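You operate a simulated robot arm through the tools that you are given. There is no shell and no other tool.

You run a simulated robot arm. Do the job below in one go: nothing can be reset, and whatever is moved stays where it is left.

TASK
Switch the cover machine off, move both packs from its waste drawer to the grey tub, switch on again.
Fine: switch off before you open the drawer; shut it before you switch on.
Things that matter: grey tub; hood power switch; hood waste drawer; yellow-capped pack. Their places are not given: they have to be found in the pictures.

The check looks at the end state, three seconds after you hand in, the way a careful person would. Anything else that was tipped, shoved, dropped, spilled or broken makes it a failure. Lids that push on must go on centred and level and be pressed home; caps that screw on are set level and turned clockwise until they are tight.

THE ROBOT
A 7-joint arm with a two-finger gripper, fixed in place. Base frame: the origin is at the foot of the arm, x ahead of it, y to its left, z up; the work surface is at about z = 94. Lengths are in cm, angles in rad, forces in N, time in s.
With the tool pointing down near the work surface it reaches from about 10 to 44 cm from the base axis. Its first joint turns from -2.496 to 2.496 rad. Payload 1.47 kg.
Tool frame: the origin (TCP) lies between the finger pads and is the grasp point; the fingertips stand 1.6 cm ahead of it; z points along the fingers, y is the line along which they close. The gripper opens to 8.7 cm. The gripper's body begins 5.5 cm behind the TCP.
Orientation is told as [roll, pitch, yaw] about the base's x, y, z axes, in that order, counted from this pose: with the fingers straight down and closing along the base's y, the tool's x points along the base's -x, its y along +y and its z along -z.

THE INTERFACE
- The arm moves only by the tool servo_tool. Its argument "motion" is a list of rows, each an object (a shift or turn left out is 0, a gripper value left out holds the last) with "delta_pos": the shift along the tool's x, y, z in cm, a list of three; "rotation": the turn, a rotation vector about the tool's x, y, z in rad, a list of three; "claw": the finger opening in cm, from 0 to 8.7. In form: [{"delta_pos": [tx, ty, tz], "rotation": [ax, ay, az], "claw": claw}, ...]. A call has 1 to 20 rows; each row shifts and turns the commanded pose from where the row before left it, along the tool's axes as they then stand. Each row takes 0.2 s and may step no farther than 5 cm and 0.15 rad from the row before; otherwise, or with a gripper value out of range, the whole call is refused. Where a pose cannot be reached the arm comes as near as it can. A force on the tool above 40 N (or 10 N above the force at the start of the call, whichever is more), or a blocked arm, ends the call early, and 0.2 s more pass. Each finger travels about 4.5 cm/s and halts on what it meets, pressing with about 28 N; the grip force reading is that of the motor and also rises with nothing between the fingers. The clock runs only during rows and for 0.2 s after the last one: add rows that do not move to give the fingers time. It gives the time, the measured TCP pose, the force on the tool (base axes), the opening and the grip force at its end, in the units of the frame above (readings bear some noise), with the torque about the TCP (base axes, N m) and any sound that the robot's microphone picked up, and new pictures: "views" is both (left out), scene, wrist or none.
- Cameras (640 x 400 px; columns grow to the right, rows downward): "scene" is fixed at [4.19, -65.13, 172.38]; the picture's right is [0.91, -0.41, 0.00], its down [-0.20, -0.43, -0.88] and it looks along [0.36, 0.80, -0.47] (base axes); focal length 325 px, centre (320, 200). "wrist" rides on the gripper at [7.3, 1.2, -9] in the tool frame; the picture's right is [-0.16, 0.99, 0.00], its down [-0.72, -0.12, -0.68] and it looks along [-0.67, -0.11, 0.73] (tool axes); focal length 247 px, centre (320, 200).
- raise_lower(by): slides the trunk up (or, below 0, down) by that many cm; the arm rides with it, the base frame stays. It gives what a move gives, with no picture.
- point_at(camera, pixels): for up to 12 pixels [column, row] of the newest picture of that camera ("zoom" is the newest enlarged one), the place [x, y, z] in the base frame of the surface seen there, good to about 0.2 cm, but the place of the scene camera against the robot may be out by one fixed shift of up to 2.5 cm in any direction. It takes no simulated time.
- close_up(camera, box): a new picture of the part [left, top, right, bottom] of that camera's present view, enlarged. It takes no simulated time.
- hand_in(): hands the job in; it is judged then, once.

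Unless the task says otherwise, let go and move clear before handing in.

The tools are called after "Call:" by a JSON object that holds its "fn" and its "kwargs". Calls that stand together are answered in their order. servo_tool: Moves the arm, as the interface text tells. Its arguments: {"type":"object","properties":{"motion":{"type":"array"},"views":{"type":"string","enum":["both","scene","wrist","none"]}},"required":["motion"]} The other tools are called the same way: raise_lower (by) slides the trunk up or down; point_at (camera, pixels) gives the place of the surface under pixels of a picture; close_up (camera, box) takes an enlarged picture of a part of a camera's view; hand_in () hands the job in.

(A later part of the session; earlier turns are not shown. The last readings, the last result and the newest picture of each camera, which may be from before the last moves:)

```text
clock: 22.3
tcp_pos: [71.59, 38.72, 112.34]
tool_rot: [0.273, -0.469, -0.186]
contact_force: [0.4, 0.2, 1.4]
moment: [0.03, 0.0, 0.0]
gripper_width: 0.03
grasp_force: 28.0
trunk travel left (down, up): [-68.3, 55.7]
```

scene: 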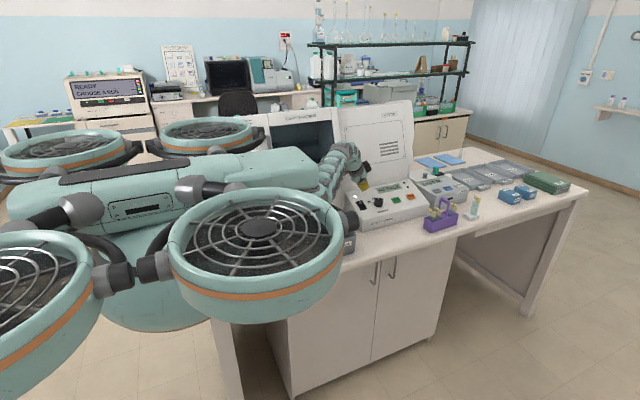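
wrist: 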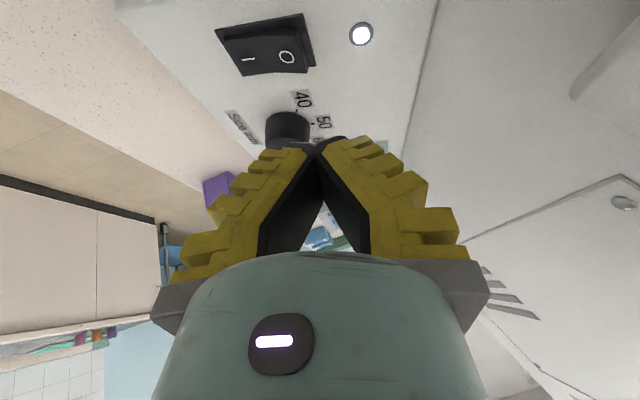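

Pose is (71.6, 38.7, 112.3), rolled as planned. I'll descend to just above the O end and check.

Call:
{"fn": "servo_tool", "kwargs": {"motion": [{"delta_pos": [1.045, -0.71, 2.22]}, {"delta_pos": [1.045, -0.71, 2.22]}, {}, {}], "views": "wrist"}}

Call:
{"fn": "close_up", "kwargs": {"camera": "wrist", "box": [220, 50, 420, 175]}}

Call:
{"fn": "close_up", "kwargs": {"camera": "scene", "box": [330, 160, 430, 230]}}

```text
clock: 23.3
tcp_pos: [71.75, 38.37, 107.42]
tool_rot: [0.274, -0.467, -0.185]
contact_force: [0.4, 0.4, -0.3]
moment: [0.01, -0.04, -0.01]
gripper_width: 0.01
grasp_force: 28.1
trunk travel left (down, up): [-68.3, 55.7]
```

wrist: 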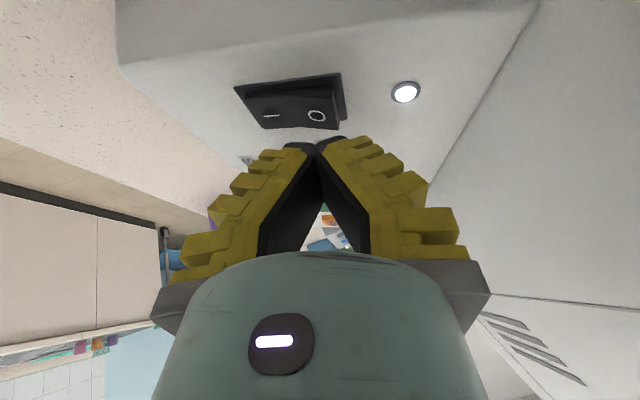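

```text
3.20 times, centred on (320, 112) of wrist
```

zoom: 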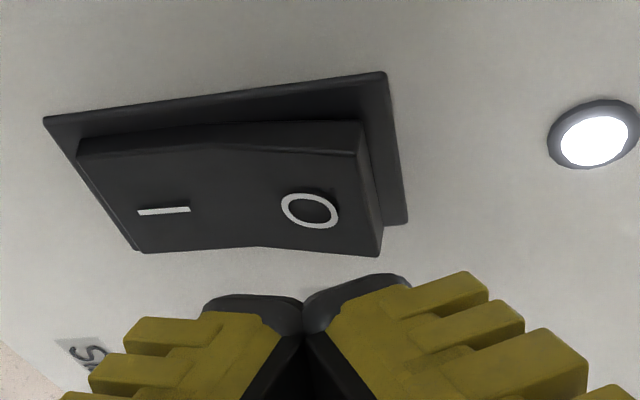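

```text
5.71 times, centred on (380, 195) of scene
```

zoom: 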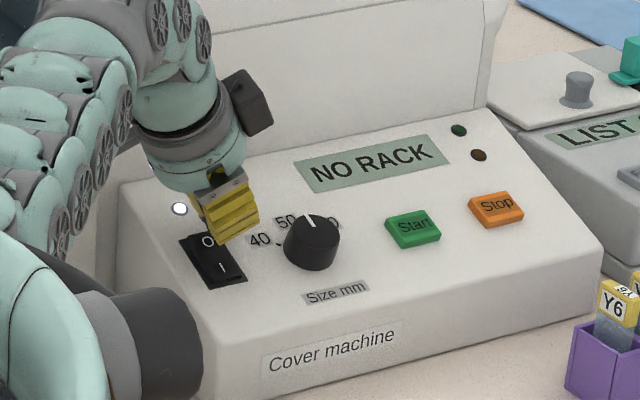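

The outer tip corner is above the O end, about (71.1, 40.2, 105.6). Now pressing down in 0.25 cm steps for 2 cm.

Call:
{"fn": "servo_tool", "kwargs": {"motion": [{"delta_pos": [0.1125, -0.0605, 0.215]}, {"delta_pos": [0.1125, -0.0605, 0.215]}, {"delta_pos": [0.1125, -0.0605, 0.215]}, {"delta_pos": [0.1125, -0.0605, 0.215]}, {"delta_pos": [0.1125, -0.0605, 0.215]}, {"delta_pos": [0.1125, -0.0605, 0.215]}, {"delta_pos": [0.1125, -0.0605, 0.215]}, {"delta_pos": [0.1125, -0.0605, 0.215]}], "views": "wrist"}}

Call:
{"fn": "close_up", "kwargs": {"camera": "wrist", "box": [220, 50, 420, 175]}}

Call:
{"fn": "close_up", "kwargs": {"camera": "scene", "box": [330, 160, 430, 230]}}

```text
clock: 25.1
tcp_pos: [71.82, 38.57, 105.45]
tool_rot: [0.276, -0.469, -0.187]
contact_force: [-2.0, -1.9, 6.1]
moment: [-0.09, 0.07, 0.0]
gripper_width: 0.62
grasp_force: 28.1
trunk travel left (down, up): [-68.3, 55.7]
```

wrist: 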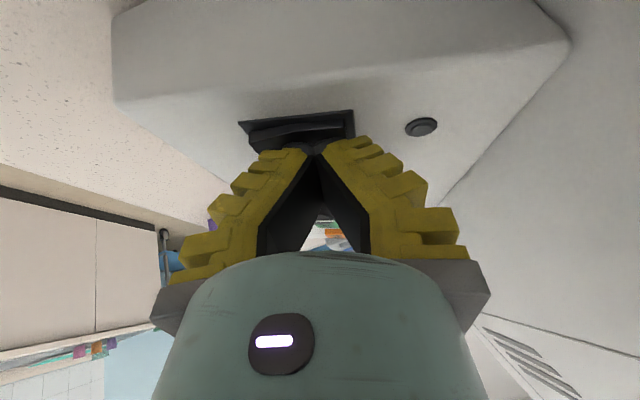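

```text
3.20 times, centred on (320, 112) of wrist
```

zoom: 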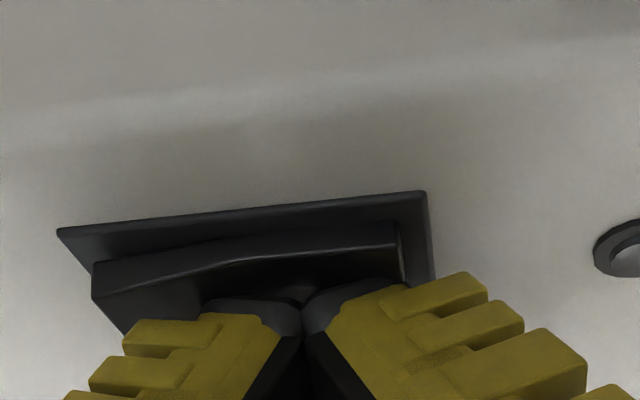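

```text
5.71 times, centred on (380, 195) of scene
```

zoom: 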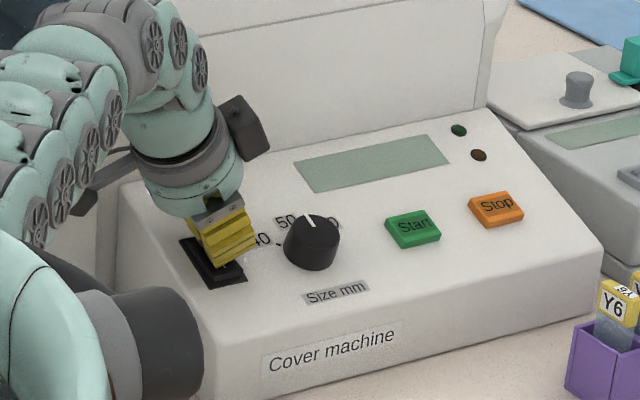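

The lamp and display are dark with only 6 N of force; I'll press a bit deeper so the rocker latches fully before retracting.

Call:
{"fn": "servo_tool", "kwargs": {"motion": [{"delta_pos": [0.09, -0.048, 0.172]}, {"delta_pos": [0.09, -0.048, 0.172]}, {"delta_pos": [0.09, -0.048, 0.172]}], "views": "wrist"}}

Call:
{"fn": "close_up", "kwargs": {"camera": "wrist", "box": [220, 50, 420, 175]}}

```text
clock: 25.9
tcp_pos: [71.98, 38.61, 105.33]
tool_rot: [0.28, -0.476, -0.189]
contact_force: [-4.3, -5.5, 10.6]
moment: [-0.14, 0.13, -0.03]
gripper_width: 0.59
grasp_force: 27.6
trunk travel left (down, up): [-68.3, 55.7]
stopped in row 3: the force on the tool passed its limit at 44 N (the readings are from after the stop); the commanded pose is now the measured one
```

wrist: 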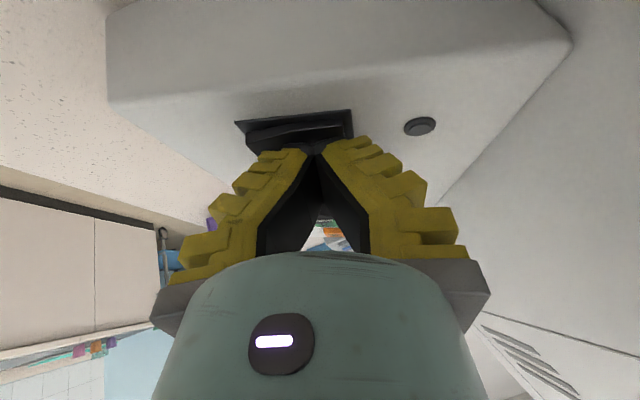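

```text
3.20 times, centred on (320, 112) of wrist
```

zoom: 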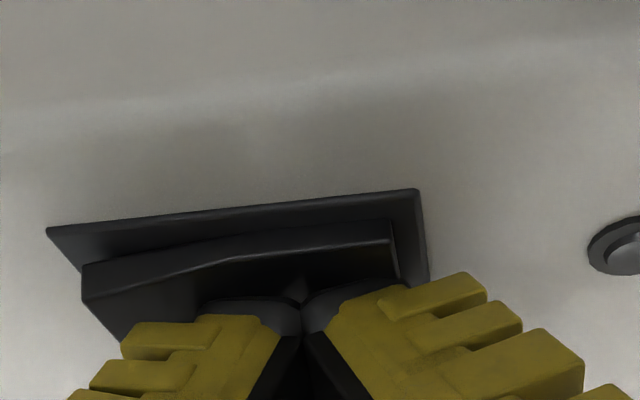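

The press hit a 44 N stop, so it is bottomed, with lamp dark. I'll retract and see whether it stays off.

Call:
{"fn": "servo_tool", "kwargs": {"motion": [{"delta_pos": [-0.45, 0.242, -0.86]}, {"delta_pos": [-0.9, 0.484, -1.72]}, {"delta_pos": [-0.9, 0.484, -1.72]}, {}, {}]}}

Call:
{"fn": "close_up", "kwargs": {"camera": "wrist", "box": [180, 0, 420, 150]}}

Call:
{"fn": "close_up", "kwargs": {"camera": "scene", "box": [330, 160, 430, 230]}}

```text
clock: 27.1
tcp_pos: [71.73, 38.61, 110.18]
tool_rot: [0.278, -0.471, -0.187]
contact_force: [0.3, -0.1, -0.4]
moment: [-0.03, -0.01, -0.03]
gripper_width: 0.02
grasp_force: 28.0
trunk travel left (down, up): [-68.3, 55.7]
```

scene: 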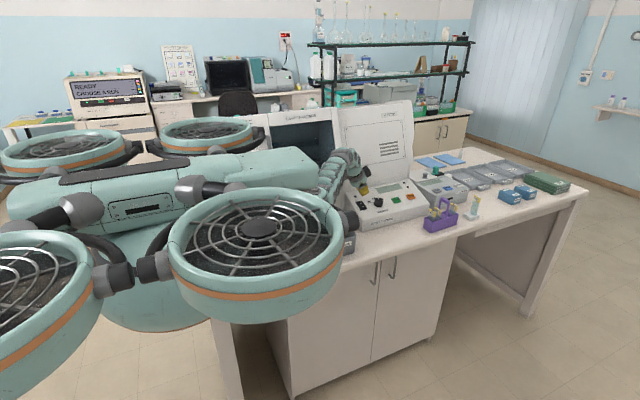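
wrist: 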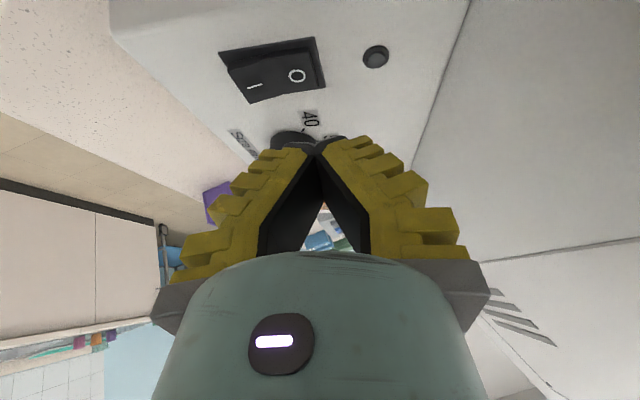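

```text
2.67 times, centred on (300, 75) of wrist
```

zoom: 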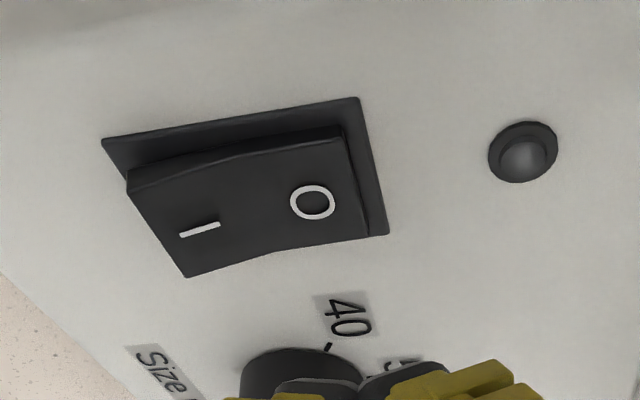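

```text
5.71 times, centred on (380, 195) of scene
```

zoom: 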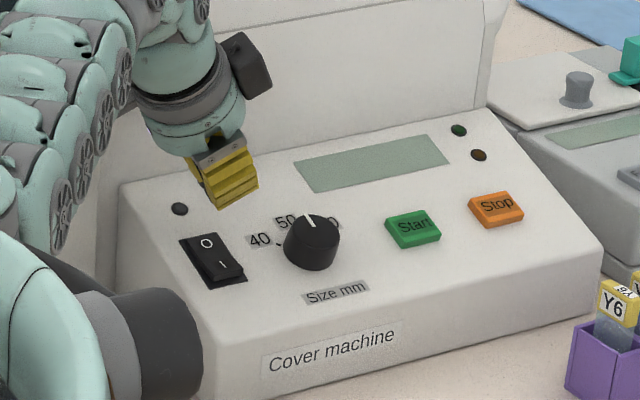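

The rocker now stays at O and the lamp and display are dark: the machine is off. Next, the drawer: I'll raise the trunk 20 cm (tool clears upward) and then travel back toward the waste drawer.

Call:
{"fn": "raise_lower", "kwargs": {"by": 20}}

Call:
{"fn": "servo_tool", "kwargs": {"motion": [{"rotation": [0, 0.125, 0]}, {"rotation": [0, 0.125, 0]}, {"rotation": [0, 0.125, 0]}, {"rotation": [0, 0.125, 0]}, {}], "views": "none"}}

```text
clock: 29.2
tcp_pos: [71.75, 38.73, 130.08]
tool_rot: [0.278, -0.473, -0.184]
contact_force: [-0.1, -0.6, 0.5]
moment: [0.01, -0.01, 0.03]
gripper_width: 0.02
grasp_force: 27.9
trunk travel left (down, up): [-88.3, 35.7]
```

```text
clock: 30.4
tcp_pos: [63.66, 35.39, 129.33]
tool_rot: [0.245, 0.011, -0.056]
contact_force: [0.7, -0.5, -0.7]
moment: [0.03, 0.03, -0.01]
gripper_width: 0.01
grasp_force: 28.6
out of reach, approached as far as the arm can: row 1, 2, 3, 4
trunk travel left (down, up): [-88.3, 35.7]
```

The arm pulled in to (63.7, 35.4, 129.3), nearly upright. I'll travel back to about (28, 30, 124) with a 0.35 roll to look at the waste drawer's handle with the wrist camera.

Call:
{"fn": "servo_tool", "kwargs": {"motion": [{"rotation": [-0.1, 0, -0.056]}, {"delta_pos": [4.46, -0.86, 0.39]}, {"delta_pos": [4.46, -0.86, 0.39]}, {"delta_pos": [4.46, -0.86, 0.39]}, {"delta_pos": [4.46, -0.86, 0.39]}, {"delta_pos": [4.46, -0.86, 0.39]}, {"delta_pos": [4.46, -0.86, 0.39]}, {"delta_pos": [4.46, -0.86, 0.39], "claw": 6}, {"delta_pos": [4.46, -0.86, 0.39], "claw": 6}, {}, {}, {}]}}

```text
clock: 33.0
tcp_pos: [31.6, 32.35, 119.61]
tool_rot: [0.348, -0.006, 0.001]
contact_force: [0.2, 0.4, 0.1]
moment: [0.01, -0.03, 0.0]
gripper_width: 6.45
grasp_force: 3.8
out of reach, approached as far as the arm can: row 3, 4, 5, 6
trunk travel left (down, up): [-88.3, 35.7]
```

scene: 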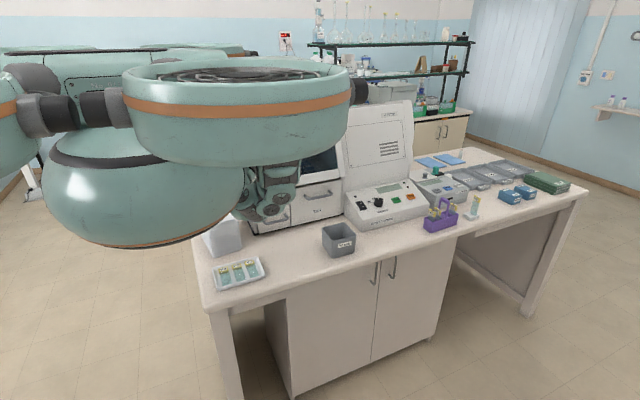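
wrist: 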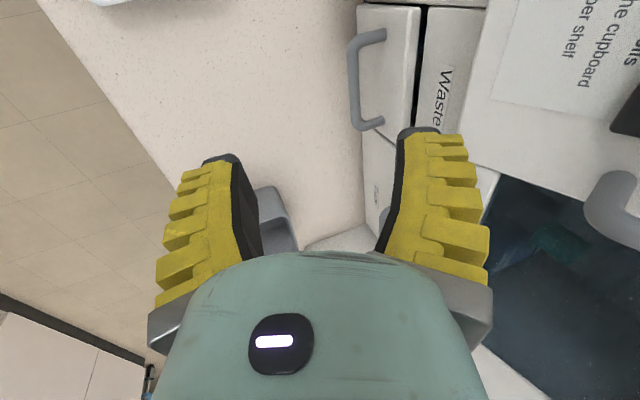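

The wrist picture now shows the waste drawer handle at (352–385, 30–130) and the "Waste" label at (440, 100). I'll measure the handle and drawer face.

Call:
{"fn": "point_at", "kwargs": {"camera": "wrist", "pixels": [[356, 80], [353, 55], [358, 115], [380, 34], [380, 124], [395, 80], [410, 80], [365, 125], [360, 42], [385, 18], [400, 130], [440, 100]]}}

Call:
{"fn": "close_up", "kwargs": {"camera": "wrist", "box": [320, 0, 480, 140]}}

```text
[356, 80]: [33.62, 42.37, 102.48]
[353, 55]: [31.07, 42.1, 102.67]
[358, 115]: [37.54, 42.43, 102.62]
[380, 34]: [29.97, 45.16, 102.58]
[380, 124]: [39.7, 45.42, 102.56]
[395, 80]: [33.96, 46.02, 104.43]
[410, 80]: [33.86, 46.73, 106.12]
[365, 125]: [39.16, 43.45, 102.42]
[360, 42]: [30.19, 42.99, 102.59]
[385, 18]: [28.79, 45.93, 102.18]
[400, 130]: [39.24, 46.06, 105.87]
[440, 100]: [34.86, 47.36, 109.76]
```

```text
2.86 times, centred on (400, 70) of wrist
```

zoom: 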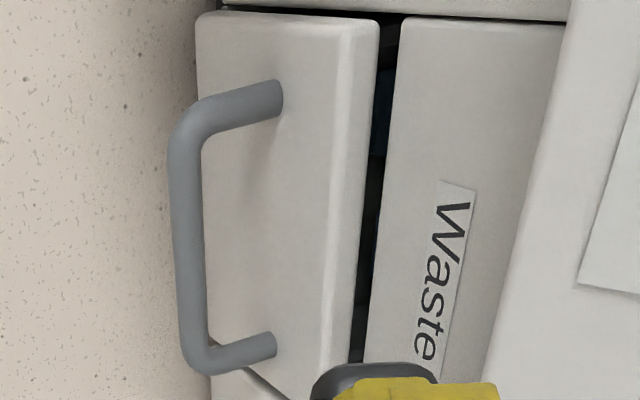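

The handle bar runs x≈30–39 at y≈42.3, z≈102.1, with about 3 cm behind it to the drawer face (y≈46). I'll set the fingers to 3 cm and move to the start of a straight slanted approach over the bar's middle.

Call:
{"fn": "servo_tool", "kwargs": {"motion": [{"delta_pos": [-0.75, 0.884, 2.97], "claw": 3.0}, {"delta_pos": [-0.75, 0.884, 2.97]}, {"delta_pos": [-0.75, 0.884, 2.97]}, {"delta_pos": [-0.75, 0.884, 2.97]}, {}, {}]}}

Call:
{"fn": "close_up", "kwargs": {"camera": "wrist", "box": [220, 30, 420, 155]}}

```text
clock: 34.5
tcp_pos: [34.85, 39.86, 109.51]
tool_rot: [0.348, -0.007, -0.001]
contact_force: [0.5, -0.3, 0.2]
moment: [0.02, 0.0, -0.01]
gripper_width: 3.62
grasp_force: 4.5
trunk travel left (down, up): [-88.3, 35.7]
```

scene: 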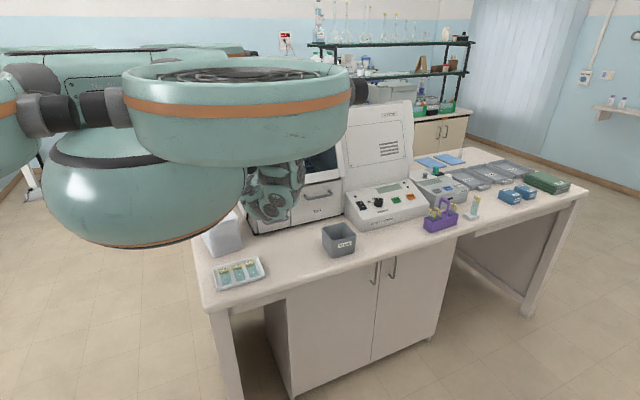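
wrist: 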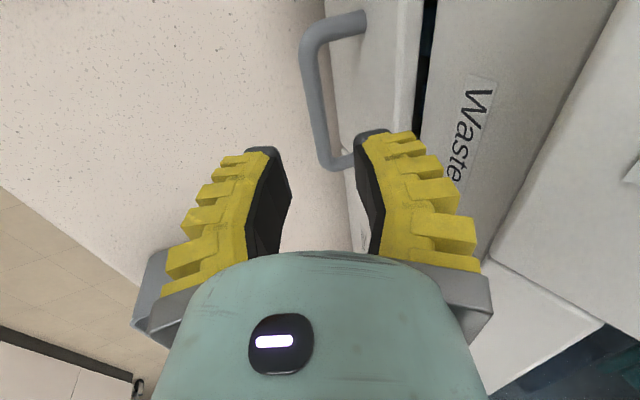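

```text
3.20 times, centred on (320, 92) of wrist
```

zoom: 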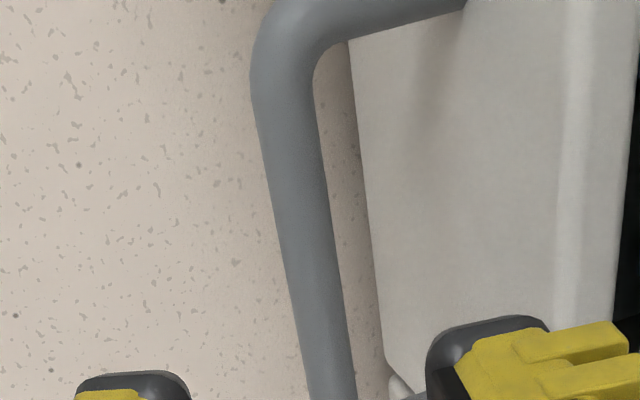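

The bar at (310–340, 60–165) lies between the two fingertips' lines of travel. I'll re-measure the bar and face here before entering.

Call:
{"fn": "point_at", "kwargs": {"camera": "wrist", "pixels": [[308, 80], [318, 120], [325, 145], [330, 110], [345, 155], [375, 60], [380, 110], [302, 50], [372, 138], [262, 152]]}}

```text
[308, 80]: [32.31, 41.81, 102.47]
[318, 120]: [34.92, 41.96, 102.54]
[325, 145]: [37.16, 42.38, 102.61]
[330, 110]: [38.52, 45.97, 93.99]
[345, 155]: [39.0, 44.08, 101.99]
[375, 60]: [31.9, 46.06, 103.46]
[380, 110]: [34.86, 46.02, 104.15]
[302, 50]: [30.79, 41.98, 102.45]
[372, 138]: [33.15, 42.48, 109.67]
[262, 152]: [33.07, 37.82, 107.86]
```

Bar centre is about y=42.15, z=102.1. I'll slide in along the tool axis so one finger enters behind the bar.

Call:
{"fn": "servo_tool", "kwargs": {"motion": [{"delta_pos": [0, -0.125, 1.94], "claw": 3.0}, {"delta_pos": [0, -0.125, 1.94]}, {"delta_pos": [0, -0.125, 1.94]}, {"delta_pos": [0, 0, 1.92]}, {}], "views": "wrist"}}

Call:
{"fn": "close_up", "kwargs": {"camera": "wrist", "box": [220, 30, 420, 155]}}

```text
clock: 35.6
tcp_pos: [34.96, 41.89, 102.2]
tool_rot: [0.343, -0.004, -0.002]
contact_force: [-2.5, -12.4, 8.4]
moment: [0.37, 0.01, 0.12]
gripper_width: 3.07
grasp_force: 1.4
trunk travel left (down, up): [-88.3, 35.7]
```

wrist: 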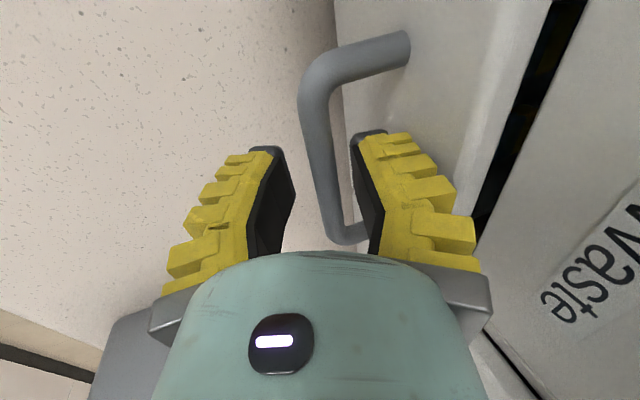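

```text
3.20 times, centred on (320, 92) of wrist
```

zoom: 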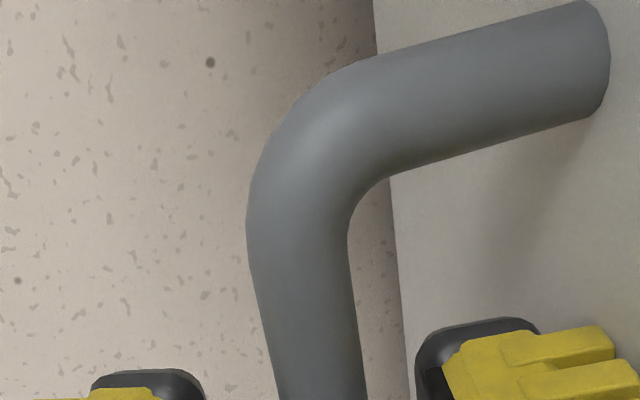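

The rear fingertip is lightly touching the drawer face (−12 N in y), and the bar is between the fingers. I'll close on the bar.

Call:
{"fn": "servo_tool", "kwargs": {"motion": [{"delta_pos": [0, -0.1, -0.1], "claw": 1.8}, {"claw": 0.4}, {}, {}, {}], "views": "wrist"}}

Call:
{"fn": "close_up", "kwargs": {"camera": "wrist", "box": [220, 80, 420, 205]}}

```text
clock: 36.9
tcp_pos: [34.81, 42.14, 102.48]
tool_rot: [0.349, -0.006, 0.0]
contact_force: [0.4, 1.6, -0.1]
moment: [0.03, -0.04, 0.03]
gripper_width: 1.24
grasp_force: 6.2
trunk travel left (down, up): [-88.3, 35.7]
```

wrist: 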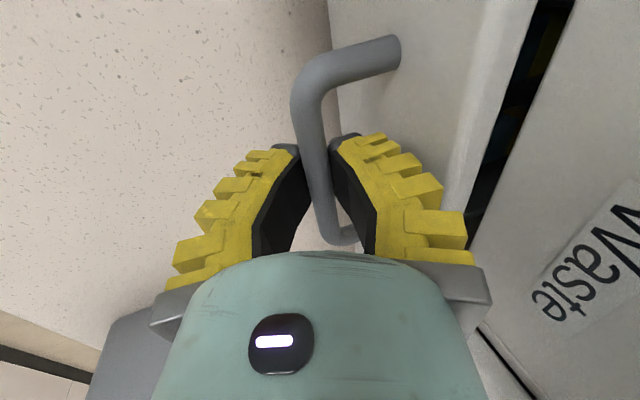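

```text
3.20 times, centred on (320, 142) of wrist
```

zoom: 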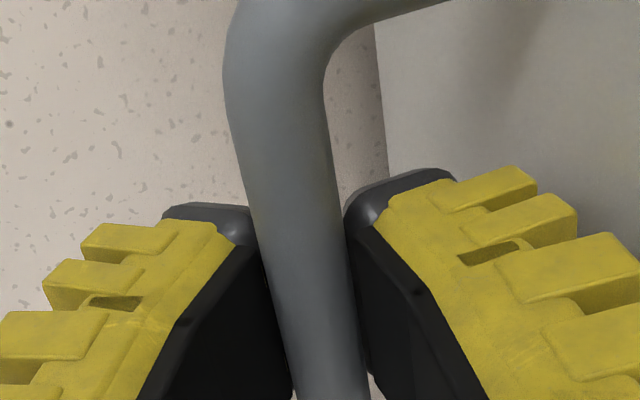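

The fingers have the bar (opening 1.24). I'll let the grip build and pull the drawer out 3 cm along −y.

Call:
{"fn": "servo_tool", "kwargs": {"motion": [{"claw": 0}, {}, {"delta_pos": [0, -0.705, -0.256]}, {"delta_pos": [0, -0.705, -0.256]}, {"delta_pos": [0, -0.705, -0.256]}, {"delta_pos": [0, -0.705, -0.256]}, {}]}}

```text
clock: 38.5
tcp_pos: [34.75, 39.01, 102.3]
tool_rot: [0.347, -0.005, 0.001]
contact_force: [0.1, 0.5, -0.8]
moment: [-0.02, 0.27, 0.21]
gripper_width: 0.61
grasp_force: 30.1
trunk travel left (down, up): [-88.3, 35.7]
```

scene: 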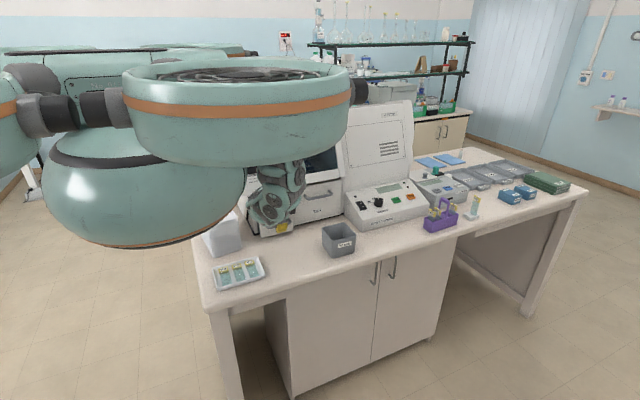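
wrist: 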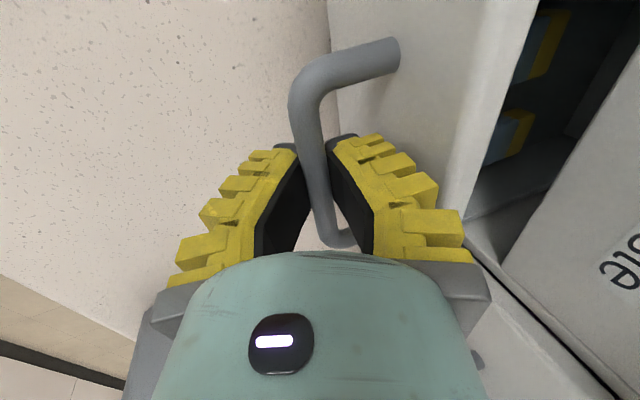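

The drawer slides freely (force ≈0) and yellow-edged packs show inside at (520–560, 20–150). I'll pull another 7 cm.

Call:
{"fn": "servo_tool", "kwargs": {"motion": [{"delta_pos": [0, -0.94, -0.34]}, {"delta_pos": [0, -0.94, -0.34]}, {"delta_pos": [0, -0.94, -0.34]}, {"delta_pos": [0, -0.94, -0.34]}, {"delta_pos": [0, -0.94, -0.34]}, {"delta_pos": [0, -0.94, -0.34]}, {"delta_pos": [0, -0.94, -0.34]}, {}]}}

```text
clock: 40.2
tcp_pos: [34.8, 31.9, 102.37]
tool_rot: [0.344, -0.01, 0.002]
contact_force: [8.3, -0.6, -9.9]
moment: [-0.01, -0.16, 0.1]
gripper_width: 0.6
grasp_force: 29.9
trunk travel left (down, up): [-88.3, 35.7]
```

scene: 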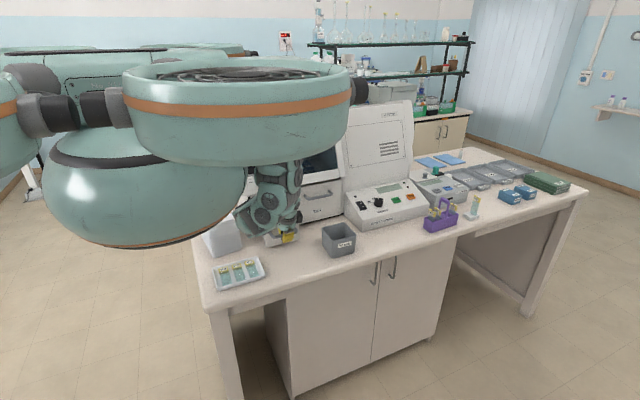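
wrist: 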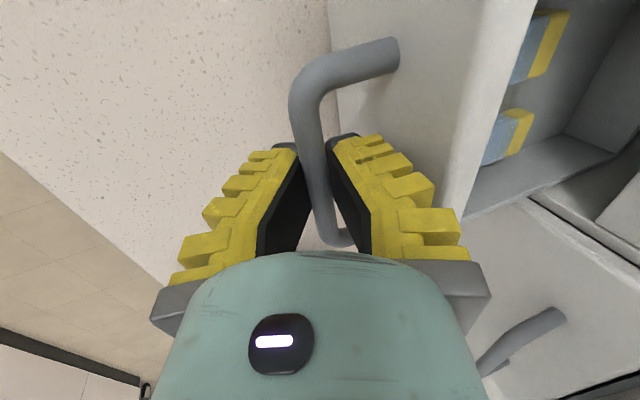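

The drawer is out about 10 cm; the packs with yellow caps are visible at (505–560, 20–160). I'll look closer at its interior.

Call:
{"fn": "close_up", "kwargs": {"camera": "wrist", "box": [440, 0, 640, 220]}}

Call:
{"fn": "point_at", "kwargs": {"camera": "wrist", "pixels": [[515, 120], [500, 145], [545, 40], [525, 50], [545, 180], [590, 140], [610, 90], [480, 190], [600, 45], [555, 100], [510, 40], [565, 137]]}}

```text
1.82 times, centred on (540, 110) of wrist
```

zoom: 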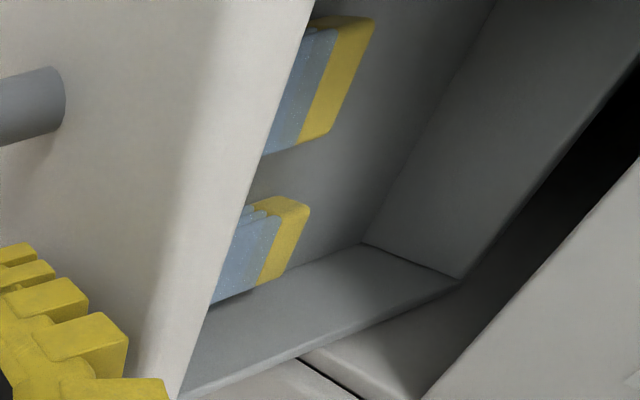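

```text
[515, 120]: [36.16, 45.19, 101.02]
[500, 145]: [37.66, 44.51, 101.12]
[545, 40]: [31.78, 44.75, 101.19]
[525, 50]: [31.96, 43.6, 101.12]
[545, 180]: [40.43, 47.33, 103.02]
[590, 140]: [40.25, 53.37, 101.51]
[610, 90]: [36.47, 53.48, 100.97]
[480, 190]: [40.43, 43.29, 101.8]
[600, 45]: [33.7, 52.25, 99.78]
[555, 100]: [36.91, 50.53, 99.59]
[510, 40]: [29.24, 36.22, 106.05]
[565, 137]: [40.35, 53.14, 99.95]
```

Two blue packs with yellow caps lie around (36.5, 44.5, 101) and (31.9, 44, 101), close to the hood front. I'll pull the drawer 4 cm further for clearance.

Call:
{"fn": "servo_tool", "kwargs": {"motion": [{"delta_pos": [0, -0.94, -0.34]}, {"delta_pos": [0, -0.94, -0.34]}, {"delta_pos": [0, -0.94, -0.34]}, {"delta_pos": [0, -0.94, -0.34]}, {}]}}

Call:
{"fn": "close_up", "kwargs": {"camera": "wrist", "box": [440, 0, 640, 220]}}

```text
clock: 41.5
tcp_pos: [34.75, 27.96, 102.38]
tool_rot: [0.347, -0.01, 0.001]
contact_force: [13.9, -0.1, -12.6]
moment: [0.0, -0.1, 0.12]
gripper_width: 0.59
grasp_force: 30.0
trunk travel left (down, up): [-88.3, 35.7]
```

scene: 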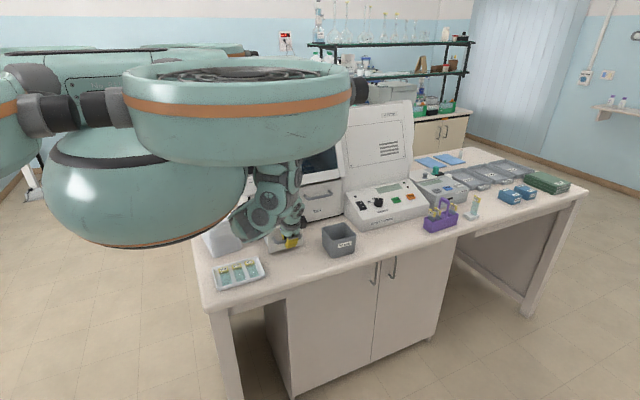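
wrist: 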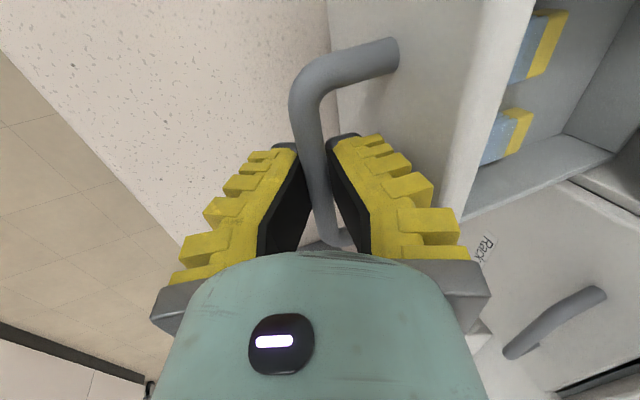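

```text
1.82 times, centred on (540, 110) of wrist
```

zoom: 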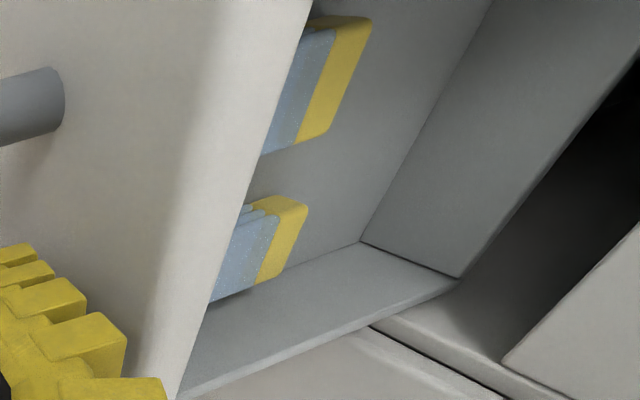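

The drawer is out about 14 cm, enough for access. I'll release the handle and back out along the tool axis.

Call:
{"fn": "servo_tool", "kwargs": {"motion": [{"claw": 2.8}, {}, {}, {}], "views": "none"}}

Call:
{"fn": "servo_tool", "kwargs": {"motion": [{"delta_pos": [0, 0, -1.5]}, {"delta_pos": [0, 0, -2.5]}, {"delta_pos": [0, 0, -4]}, {"delta_pos": [0, 0, -4]}, {"delta_pos": [0, 0, -4]}, {}, {}]}}

```text
clock: 42.5
tcp_pos: [34.6, 28.11, 102.33]
tool_rot: [0.347, -0.006, 0.0]
contact_force: [1.0, -0.8, 0.0]
moment: [0.0, -0.02, -0.01]
gripper_width: 3.43
grasp_force: 4.2
trunk travel left (down, up): [-88.3, 35.7]
```

```text
clock: 44.0
tcp_pos: [35.73, 26.44, 110.62]
tool_rot: [0.351, -0.011, -0.015]
contact_force: [-0.2, 0.0, 0.5]
moment: [0.01, -0.04, -0.02]
gripper_width: 3.39
grasp_force: 4.5
out of reach, approached as far as the arm can: row 3, 4, 5
trunk travel left (down, up): [-88.3, 35.7]
```

scene: 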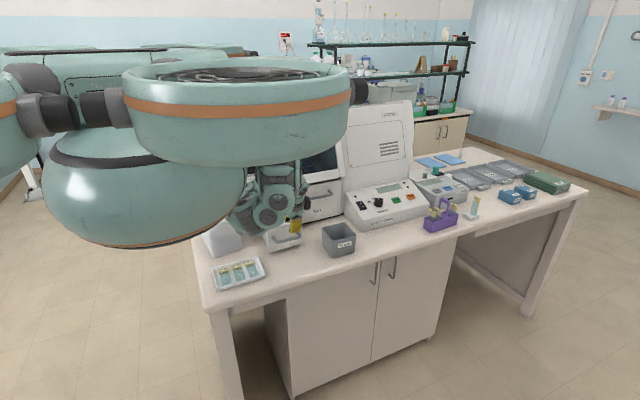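
wrist: 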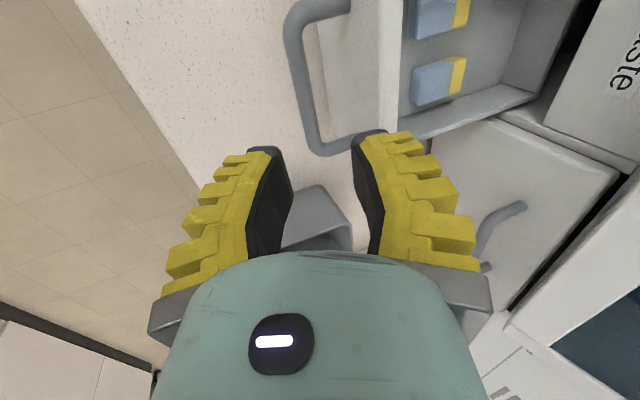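

The handle is released and the tool is clear. Two packs are visible in the drawer at (435, 15) and (440, 80); I'll raise the trunk 8 cm and measure them from above.

Call:
{"fn": "raise_lower", "kwargs": {"by": 8}}

Call:
{"fn": "servo_tool", "kwargs": {"motion": [{"delta_pos": [2, 2, -1]}, {"delta_pos": [2, 2, -1]}, {"delta_pos": [2, 0, 0]}, {}, {}]}}

Call:
{"fn": "close_up", "kwargs": {"camera": "wrist", "box": [280, 0, 600, 200]}}

```text
clock: 45.2
tcp_pos: [35.77, 26.39, 118.63]
tool_rot: [0.35, -0.011, -0.015]
contact_force: [0.2, -0.5, -0.1]
moment: [0.02, -0.01, -0.01]
gripper_width: 3.41
grasp_force: 4.3
trunk travel left (down, up): [-96.3, 27.7]
```

```text
clock: 46.4
tcp_pos: [30.97, 30.16, 122.02]
tool_rot: [0.346, -0.009, -0.011]
contact_force: [-0.4, -0.3, 0.6]
moment: [-0.01, 0.01, 0.01]
gripper_width: 3.42
grasp_force: 4.5
out of reach, approached as far as the arm can: row 1, 3
trunk travel left (down, up): [-96.3, 27.7]
```

scene: 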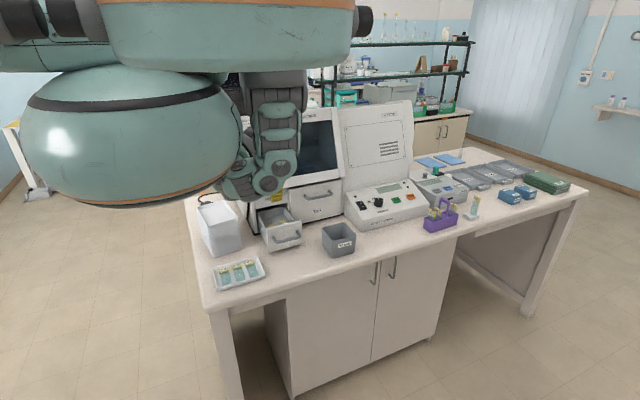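
wrist: 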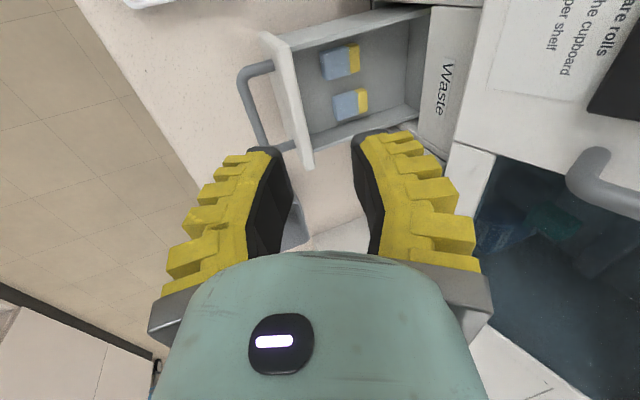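

```text
2.00 times, centred on (440, 100) of wrist
```

zoom: 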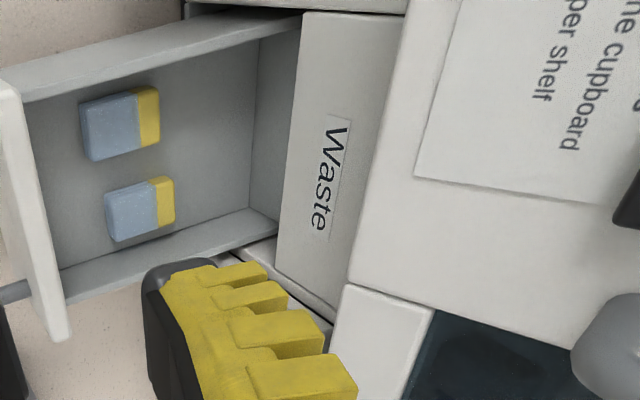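

Now the open drawer with both packs is in full view: pack A at (340, 62), pack B at (352, 104). I'll measure them and the drawer walls closely.

Call:
{"fn": "close_up", "kwargs": {"camera": "wrist", "box": [300, 20, 420, 150]}}

Call:
{"fn": "point_at", "kwargs": {"camera": "wrist", "pixels": [[335, 62], [354, 57], [345, 105], [362, 100], [322, 55], [326, 78], [358, 45], [333, 97], [337, 119], [366, 92], [365, 112], [358, 70]]}}

Call:
{"fn": "point_at", "kwargs": {"camera": "wrist", "pixels": [[380, 80], [310, 60], [275, 45], [310, 160], [410, 70], [415, 105], [350, 132], [340, 30], [300, 70], [305, 130], [390, 50], [385, 110]]}}

Call:
{"fn": "close_up", "kwargs": {"camera": "scene", "box": [240, 195, 360, 265]}}

```text
3.08 times, centred on (360, 85) of wrist
```

zoom: 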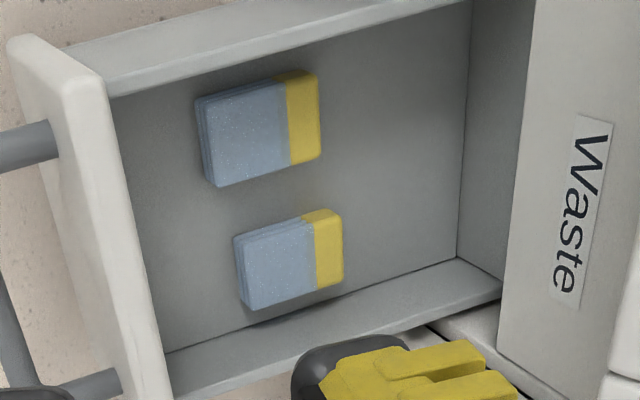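

```text
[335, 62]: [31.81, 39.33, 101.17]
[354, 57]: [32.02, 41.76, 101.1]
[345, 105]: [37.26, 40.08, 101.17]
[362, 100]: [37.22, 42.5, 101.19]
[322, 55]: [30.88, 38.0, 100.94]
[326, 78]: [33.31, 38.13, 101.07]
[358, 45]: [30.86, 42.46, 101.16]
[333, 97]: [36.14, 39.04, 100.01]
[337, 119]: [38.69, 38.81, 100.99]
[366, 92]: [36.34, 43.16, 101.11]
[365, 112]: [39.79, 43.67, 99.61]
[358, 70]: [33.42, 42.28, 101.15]
```

```text
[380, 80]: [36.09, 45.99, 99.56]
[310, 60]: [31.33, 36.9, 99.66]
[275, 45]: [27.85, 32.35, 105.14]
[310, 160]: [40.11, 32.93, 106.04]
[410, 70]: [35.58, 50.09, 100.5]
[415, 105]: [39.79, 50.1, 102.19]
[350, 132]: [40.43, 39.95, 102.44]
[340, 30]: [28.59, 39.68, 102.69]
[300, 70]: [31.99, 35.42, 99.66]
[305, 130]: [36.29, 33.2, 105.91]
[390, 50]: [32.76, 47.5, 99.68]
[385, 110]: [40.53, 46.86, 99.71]
```

```text
5.33 times, centred on (300, 230) of scene
```

zoom: 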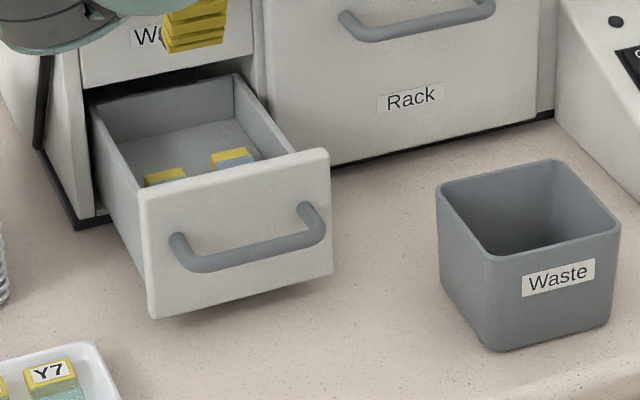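

The packs lie on the drawer floor (z≈99.6, tops ≈101.15): A spans x 30.8–33.4, y 38–42.6; B spans x 36.1–38.7, y 38.9–43.5. Before choosing the grasp yaw I'll check the gripper's own protruding blocks (camera and the one opposite) against the hood.

Call:
{"fn": "close_up", "kwargs": {"camera": "scene", "box": [200, 60, 360, 220]}}

Call:
{"fn": "point_at", "kwargs": {"camera": "scene", "pixels": [[279, 205], [276, 200], [283, 200], [290, 185], [305, 155], [275, 182], [250, 180], [285, 196], [240, 175], [265, 95], [290, 95], [230, 190]]}}

```text
2.50 times, centred on (280, 140) of scene
```

zoom: 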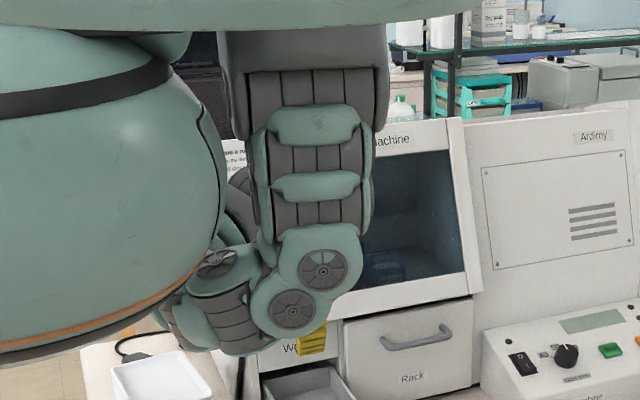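

```text
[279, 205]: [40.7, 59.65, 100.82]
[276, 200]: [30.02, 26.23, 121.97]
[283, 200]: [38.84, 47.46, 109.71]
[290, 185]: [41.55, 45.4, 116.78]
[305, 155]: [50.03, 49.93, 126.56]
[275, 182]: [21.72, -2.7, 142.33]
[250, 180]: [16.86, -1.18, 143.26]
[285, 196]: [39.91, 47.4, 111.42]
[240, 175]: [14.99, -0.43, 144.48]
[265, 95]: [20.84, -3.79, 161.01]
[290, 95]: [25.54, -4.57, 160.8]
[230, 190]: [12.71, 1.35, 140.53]
```

The block opposite the camera would come near the hood with a 90° yaw, so I'll grasp at yaw 0 (closing along y over the packs' length). Now I'll measure the grey tub's rim and inside.

Call:
{"fn": "point_at", "kwargs": {"camera": "scene", "pixels": [[323, 228], [343.5, 223], [355.5, 234.5], [332, 240.5], [338, 232], [330, 234], [345, 230], [340, 237.5], [334, 225.5], [350, 229], [327, 234.5], [344, 237.8]]}}

Call:
{"fn": "close_up", "kwargs": {"camera": "scene", "box": [315, 210, 365, 262]}}

```text
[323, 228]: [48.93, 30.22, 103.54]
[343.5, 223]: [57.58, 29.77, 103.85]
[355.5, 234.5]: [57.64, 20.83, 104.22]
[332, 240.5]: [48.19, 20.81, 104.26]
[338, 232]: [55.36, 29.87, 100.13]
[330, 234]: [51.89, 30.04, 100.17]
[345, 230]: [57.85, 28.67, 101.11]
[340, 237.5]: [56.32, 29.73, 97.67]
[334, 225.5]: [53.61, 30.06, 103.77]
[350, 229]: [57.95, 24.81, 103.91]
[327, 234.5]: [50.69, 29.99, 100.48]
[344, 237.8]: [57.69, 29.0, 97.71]
```

```text
7.69 times, centred on (340, 236) of scene
```

zoom: 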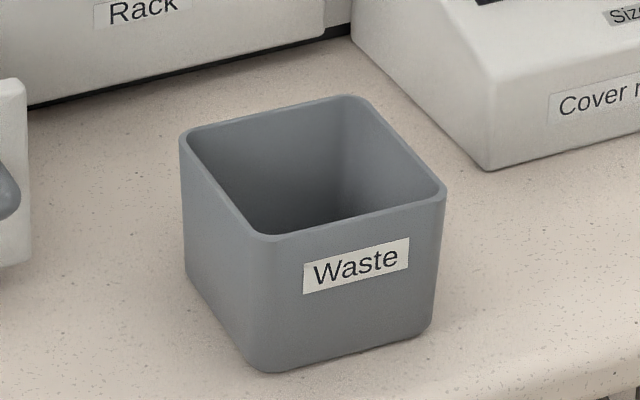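

The tub's inside is about x 49.6–58.5, y 21.3–30.2, rim z≈102.2. I'll lower the trunk 8 cm, straighten the tool, open to 6.4 cm and move above pack A.

Call:
{"fn": "raise_lower", "kwargs": {"by": -8}}

Call:
{"fn": "servo_tool", "kwargs": {"motion": [{"rotation": [0.15, 0, 0], "claw": 6.4}, {"rotation": [0.15, 0, 0]}, {"delta_pos": [-0.37, 3.33, 1.2]}, {"delta_pos": [-0.37, 3.33, 1.2]}, {"delta_pos": [-0.37, 3.33, 1.2]}, {}, {}]}}

Call:
{"fn": "close_up", "kwargs": {"camera": "wrist", "box": [240, 0, 440, 150]}}

```text
clock: 47.6
tcp_pos: [30.96, 30.15, 113.95]
tool_rot: [0.347, -0.011, -0.012]
contact_force: [-0.7, 0.5, -0.4]
moment: [0.0, -0.03, 0.0]
gripper_width: 3.43
grasp_force: 4.9
trunk travel left (down, up): [-88.3, 35.7]
```

```text
clock: 49.2
tcp_pos: [32.5, 40.19, 111.02]
tool_rot: [0.048, -0.01, -0.017]
contact_force: [-0.8, -0.6, -1.2]
moment: [-0.01, -0.01, -0.01]
gripper_width: 6.74
grasp_force: 2.0
trunk travel left (down, up): [-88.3, 35.7]
```

scene: 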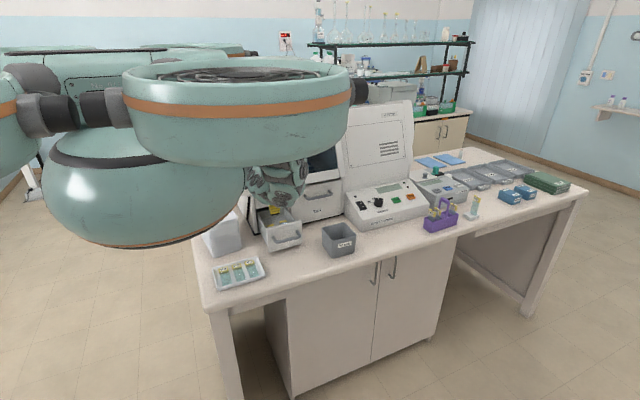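
wrist: 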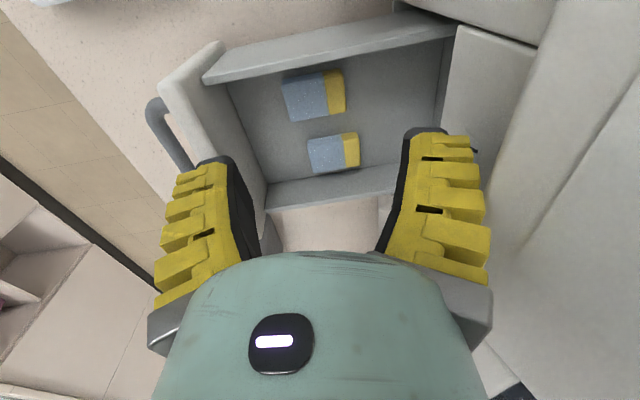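

```text
2.67 times, centred on (340, 75) of wrist
```

zoom: 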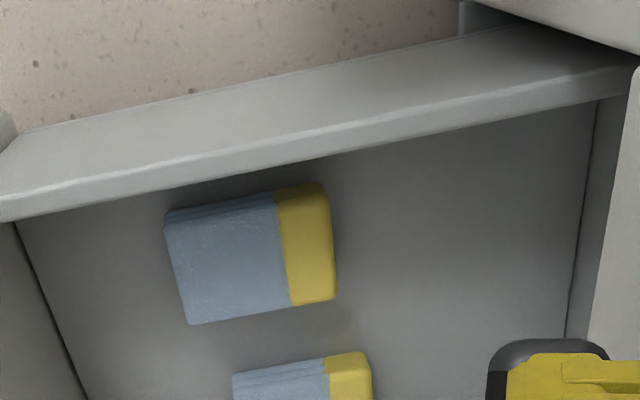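

The tool is upright above pack A at (32.5, 40.2, 111). Pack A is at (316, 97) and B at (334, 152) in the wrist picture; I'll measure A's edges accurately.

Call:
{"fn": "point_at", "kwargs": {"camera": "wrist", "pixels": [[283, 80], [291, 120], [338, 73], [345, 110], [300, 100], [335, 92], [310, 143], [315, 170], [355, 135], [358, 163], [330, 155], [350, 150]]}}

Call:
{"fn": "point_at", "kwargs": {"camera": "wrist", "pixels": [[310, 60], [380, 45], [300, 188], [350, 180], [240, 100], [215, 90], [330, 205], [445, 90], [200, 75], [250, 130], [370, 60], [405, 100]]}}

```text
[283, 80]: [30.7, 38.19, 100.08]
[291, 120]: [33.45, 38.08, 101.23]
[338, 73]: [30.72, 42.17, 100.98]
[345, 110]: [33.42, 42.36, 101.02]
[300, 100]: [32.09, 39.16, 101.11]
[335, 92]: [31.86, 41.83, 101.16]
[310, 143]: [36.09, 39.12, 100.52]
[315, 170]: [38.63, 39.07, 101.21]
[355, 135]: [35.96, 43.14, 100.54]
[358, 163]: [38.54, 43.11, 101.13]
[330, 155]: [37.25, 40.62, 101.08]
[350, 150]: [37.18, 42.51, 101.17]
```

```text
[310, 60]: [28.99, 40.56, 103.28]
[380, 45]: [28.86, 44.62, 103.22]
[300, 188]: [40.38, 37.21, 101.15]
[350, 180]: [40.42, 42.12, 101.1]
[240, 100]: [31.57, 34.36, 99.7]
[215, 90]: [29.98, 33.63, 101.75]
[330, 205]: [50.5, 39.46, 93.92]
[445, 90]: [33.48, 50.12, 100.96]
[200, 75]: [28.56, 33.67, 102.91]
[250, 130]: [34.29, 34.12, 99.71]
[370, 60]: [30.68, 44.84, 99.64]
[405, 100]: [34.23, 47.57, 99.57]
```

Pack A: centre (32.07, 40.25), length about 4.4 along y, top z 101.15. I'll descend over it with the fingers 6.4 cm open, stopping with the tips just above the drawer floor.

Call:
{"fn": "servo_tool", "kwargs": {"motion": [{"delta_pos": [0.43, -0.08, 2.34]}, {"delta_pos": [0, -0.1, 2.34]}, {"delta_pos": [0, -0.1, 2.34]}, {"delta_pos": [0, -0.1, 1.9]}, {}], "views": "wrist"}}

Call:
{"fn": "close_up", "kwargs": {"camera": "wrist", "box": [200, 50, 440, 230]}}

```text
clock: 50.4
tcp_pos: [31.78, 40.27, 101.73]
tool_rot: [0.046, -0.01, -0.014]
contact_force: [0.4, -0.6, 0.1]
moment: [0.01, 0.01, 0.01]
gripper_width: 6.85
grasp_force: 2.3
trunk travel left (down, up): [-88.3, 35.7]
```

wrist: 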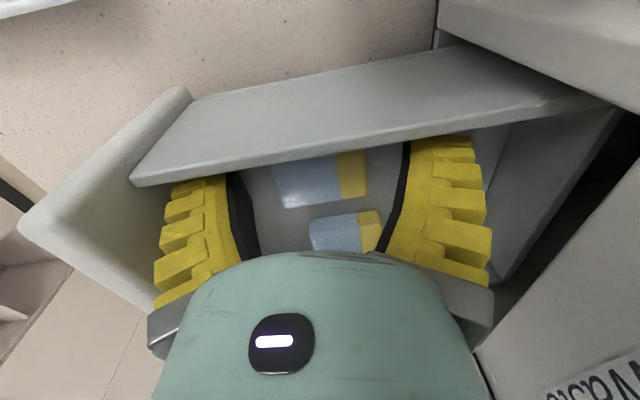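

```text
2.22 times, centred on (320, 140) of wrist
```

zoom: 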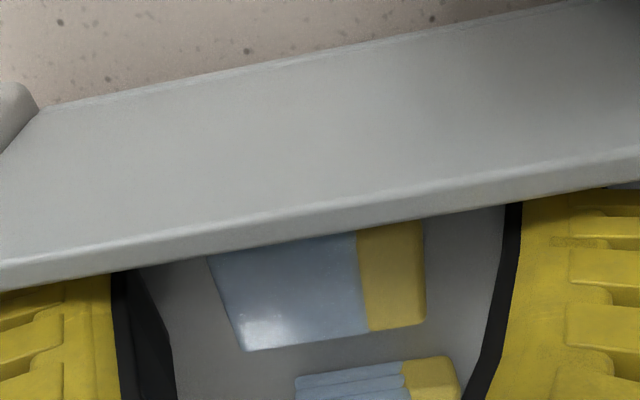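

The fingers straddle pack A with clearance at both ends. I'll close on it.

Call:
{"fn": "servo_tool", "kwargs": {"motion": [{"claw": 5.2}, {"claw": 4.0}, {"claw": 3.0}, {"claw": 3.0}, {}], "views": "wrist"}}

Call:
{"fn": "close_up", "kwargs": {"camera": "wrist", "box": [200, 50, 440, 230]}}

```text
clock: 51.6
tcp_pos: [31.87, 40.47, 101.85]
tool_rot: [0.05, -0.009, -0.013]
contact_force: [-2.0, -0.5, 10.5]
moment: [0.07, 0.03, -0.01]
gripper_width: 3.94
grasp_force: 27.9
trunk travel left (down, up): [-88.3, 35.7]
```

wrist: 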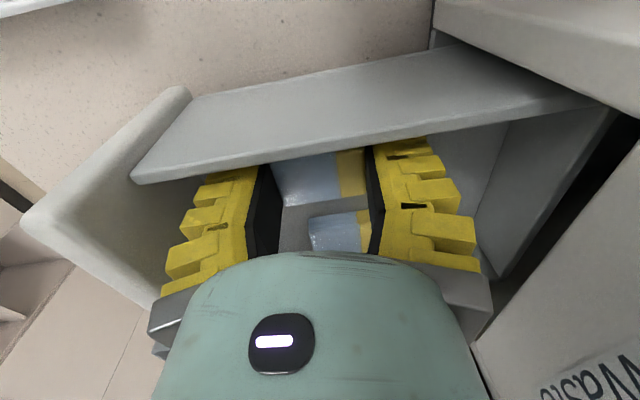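

```text
2.22 times, centred on (320, 140) of wrist
```

zoom: 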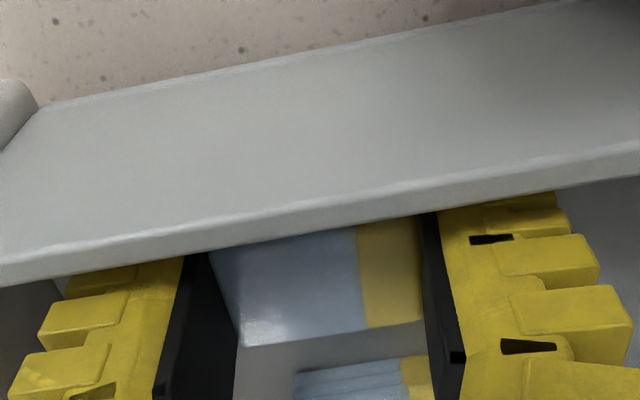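

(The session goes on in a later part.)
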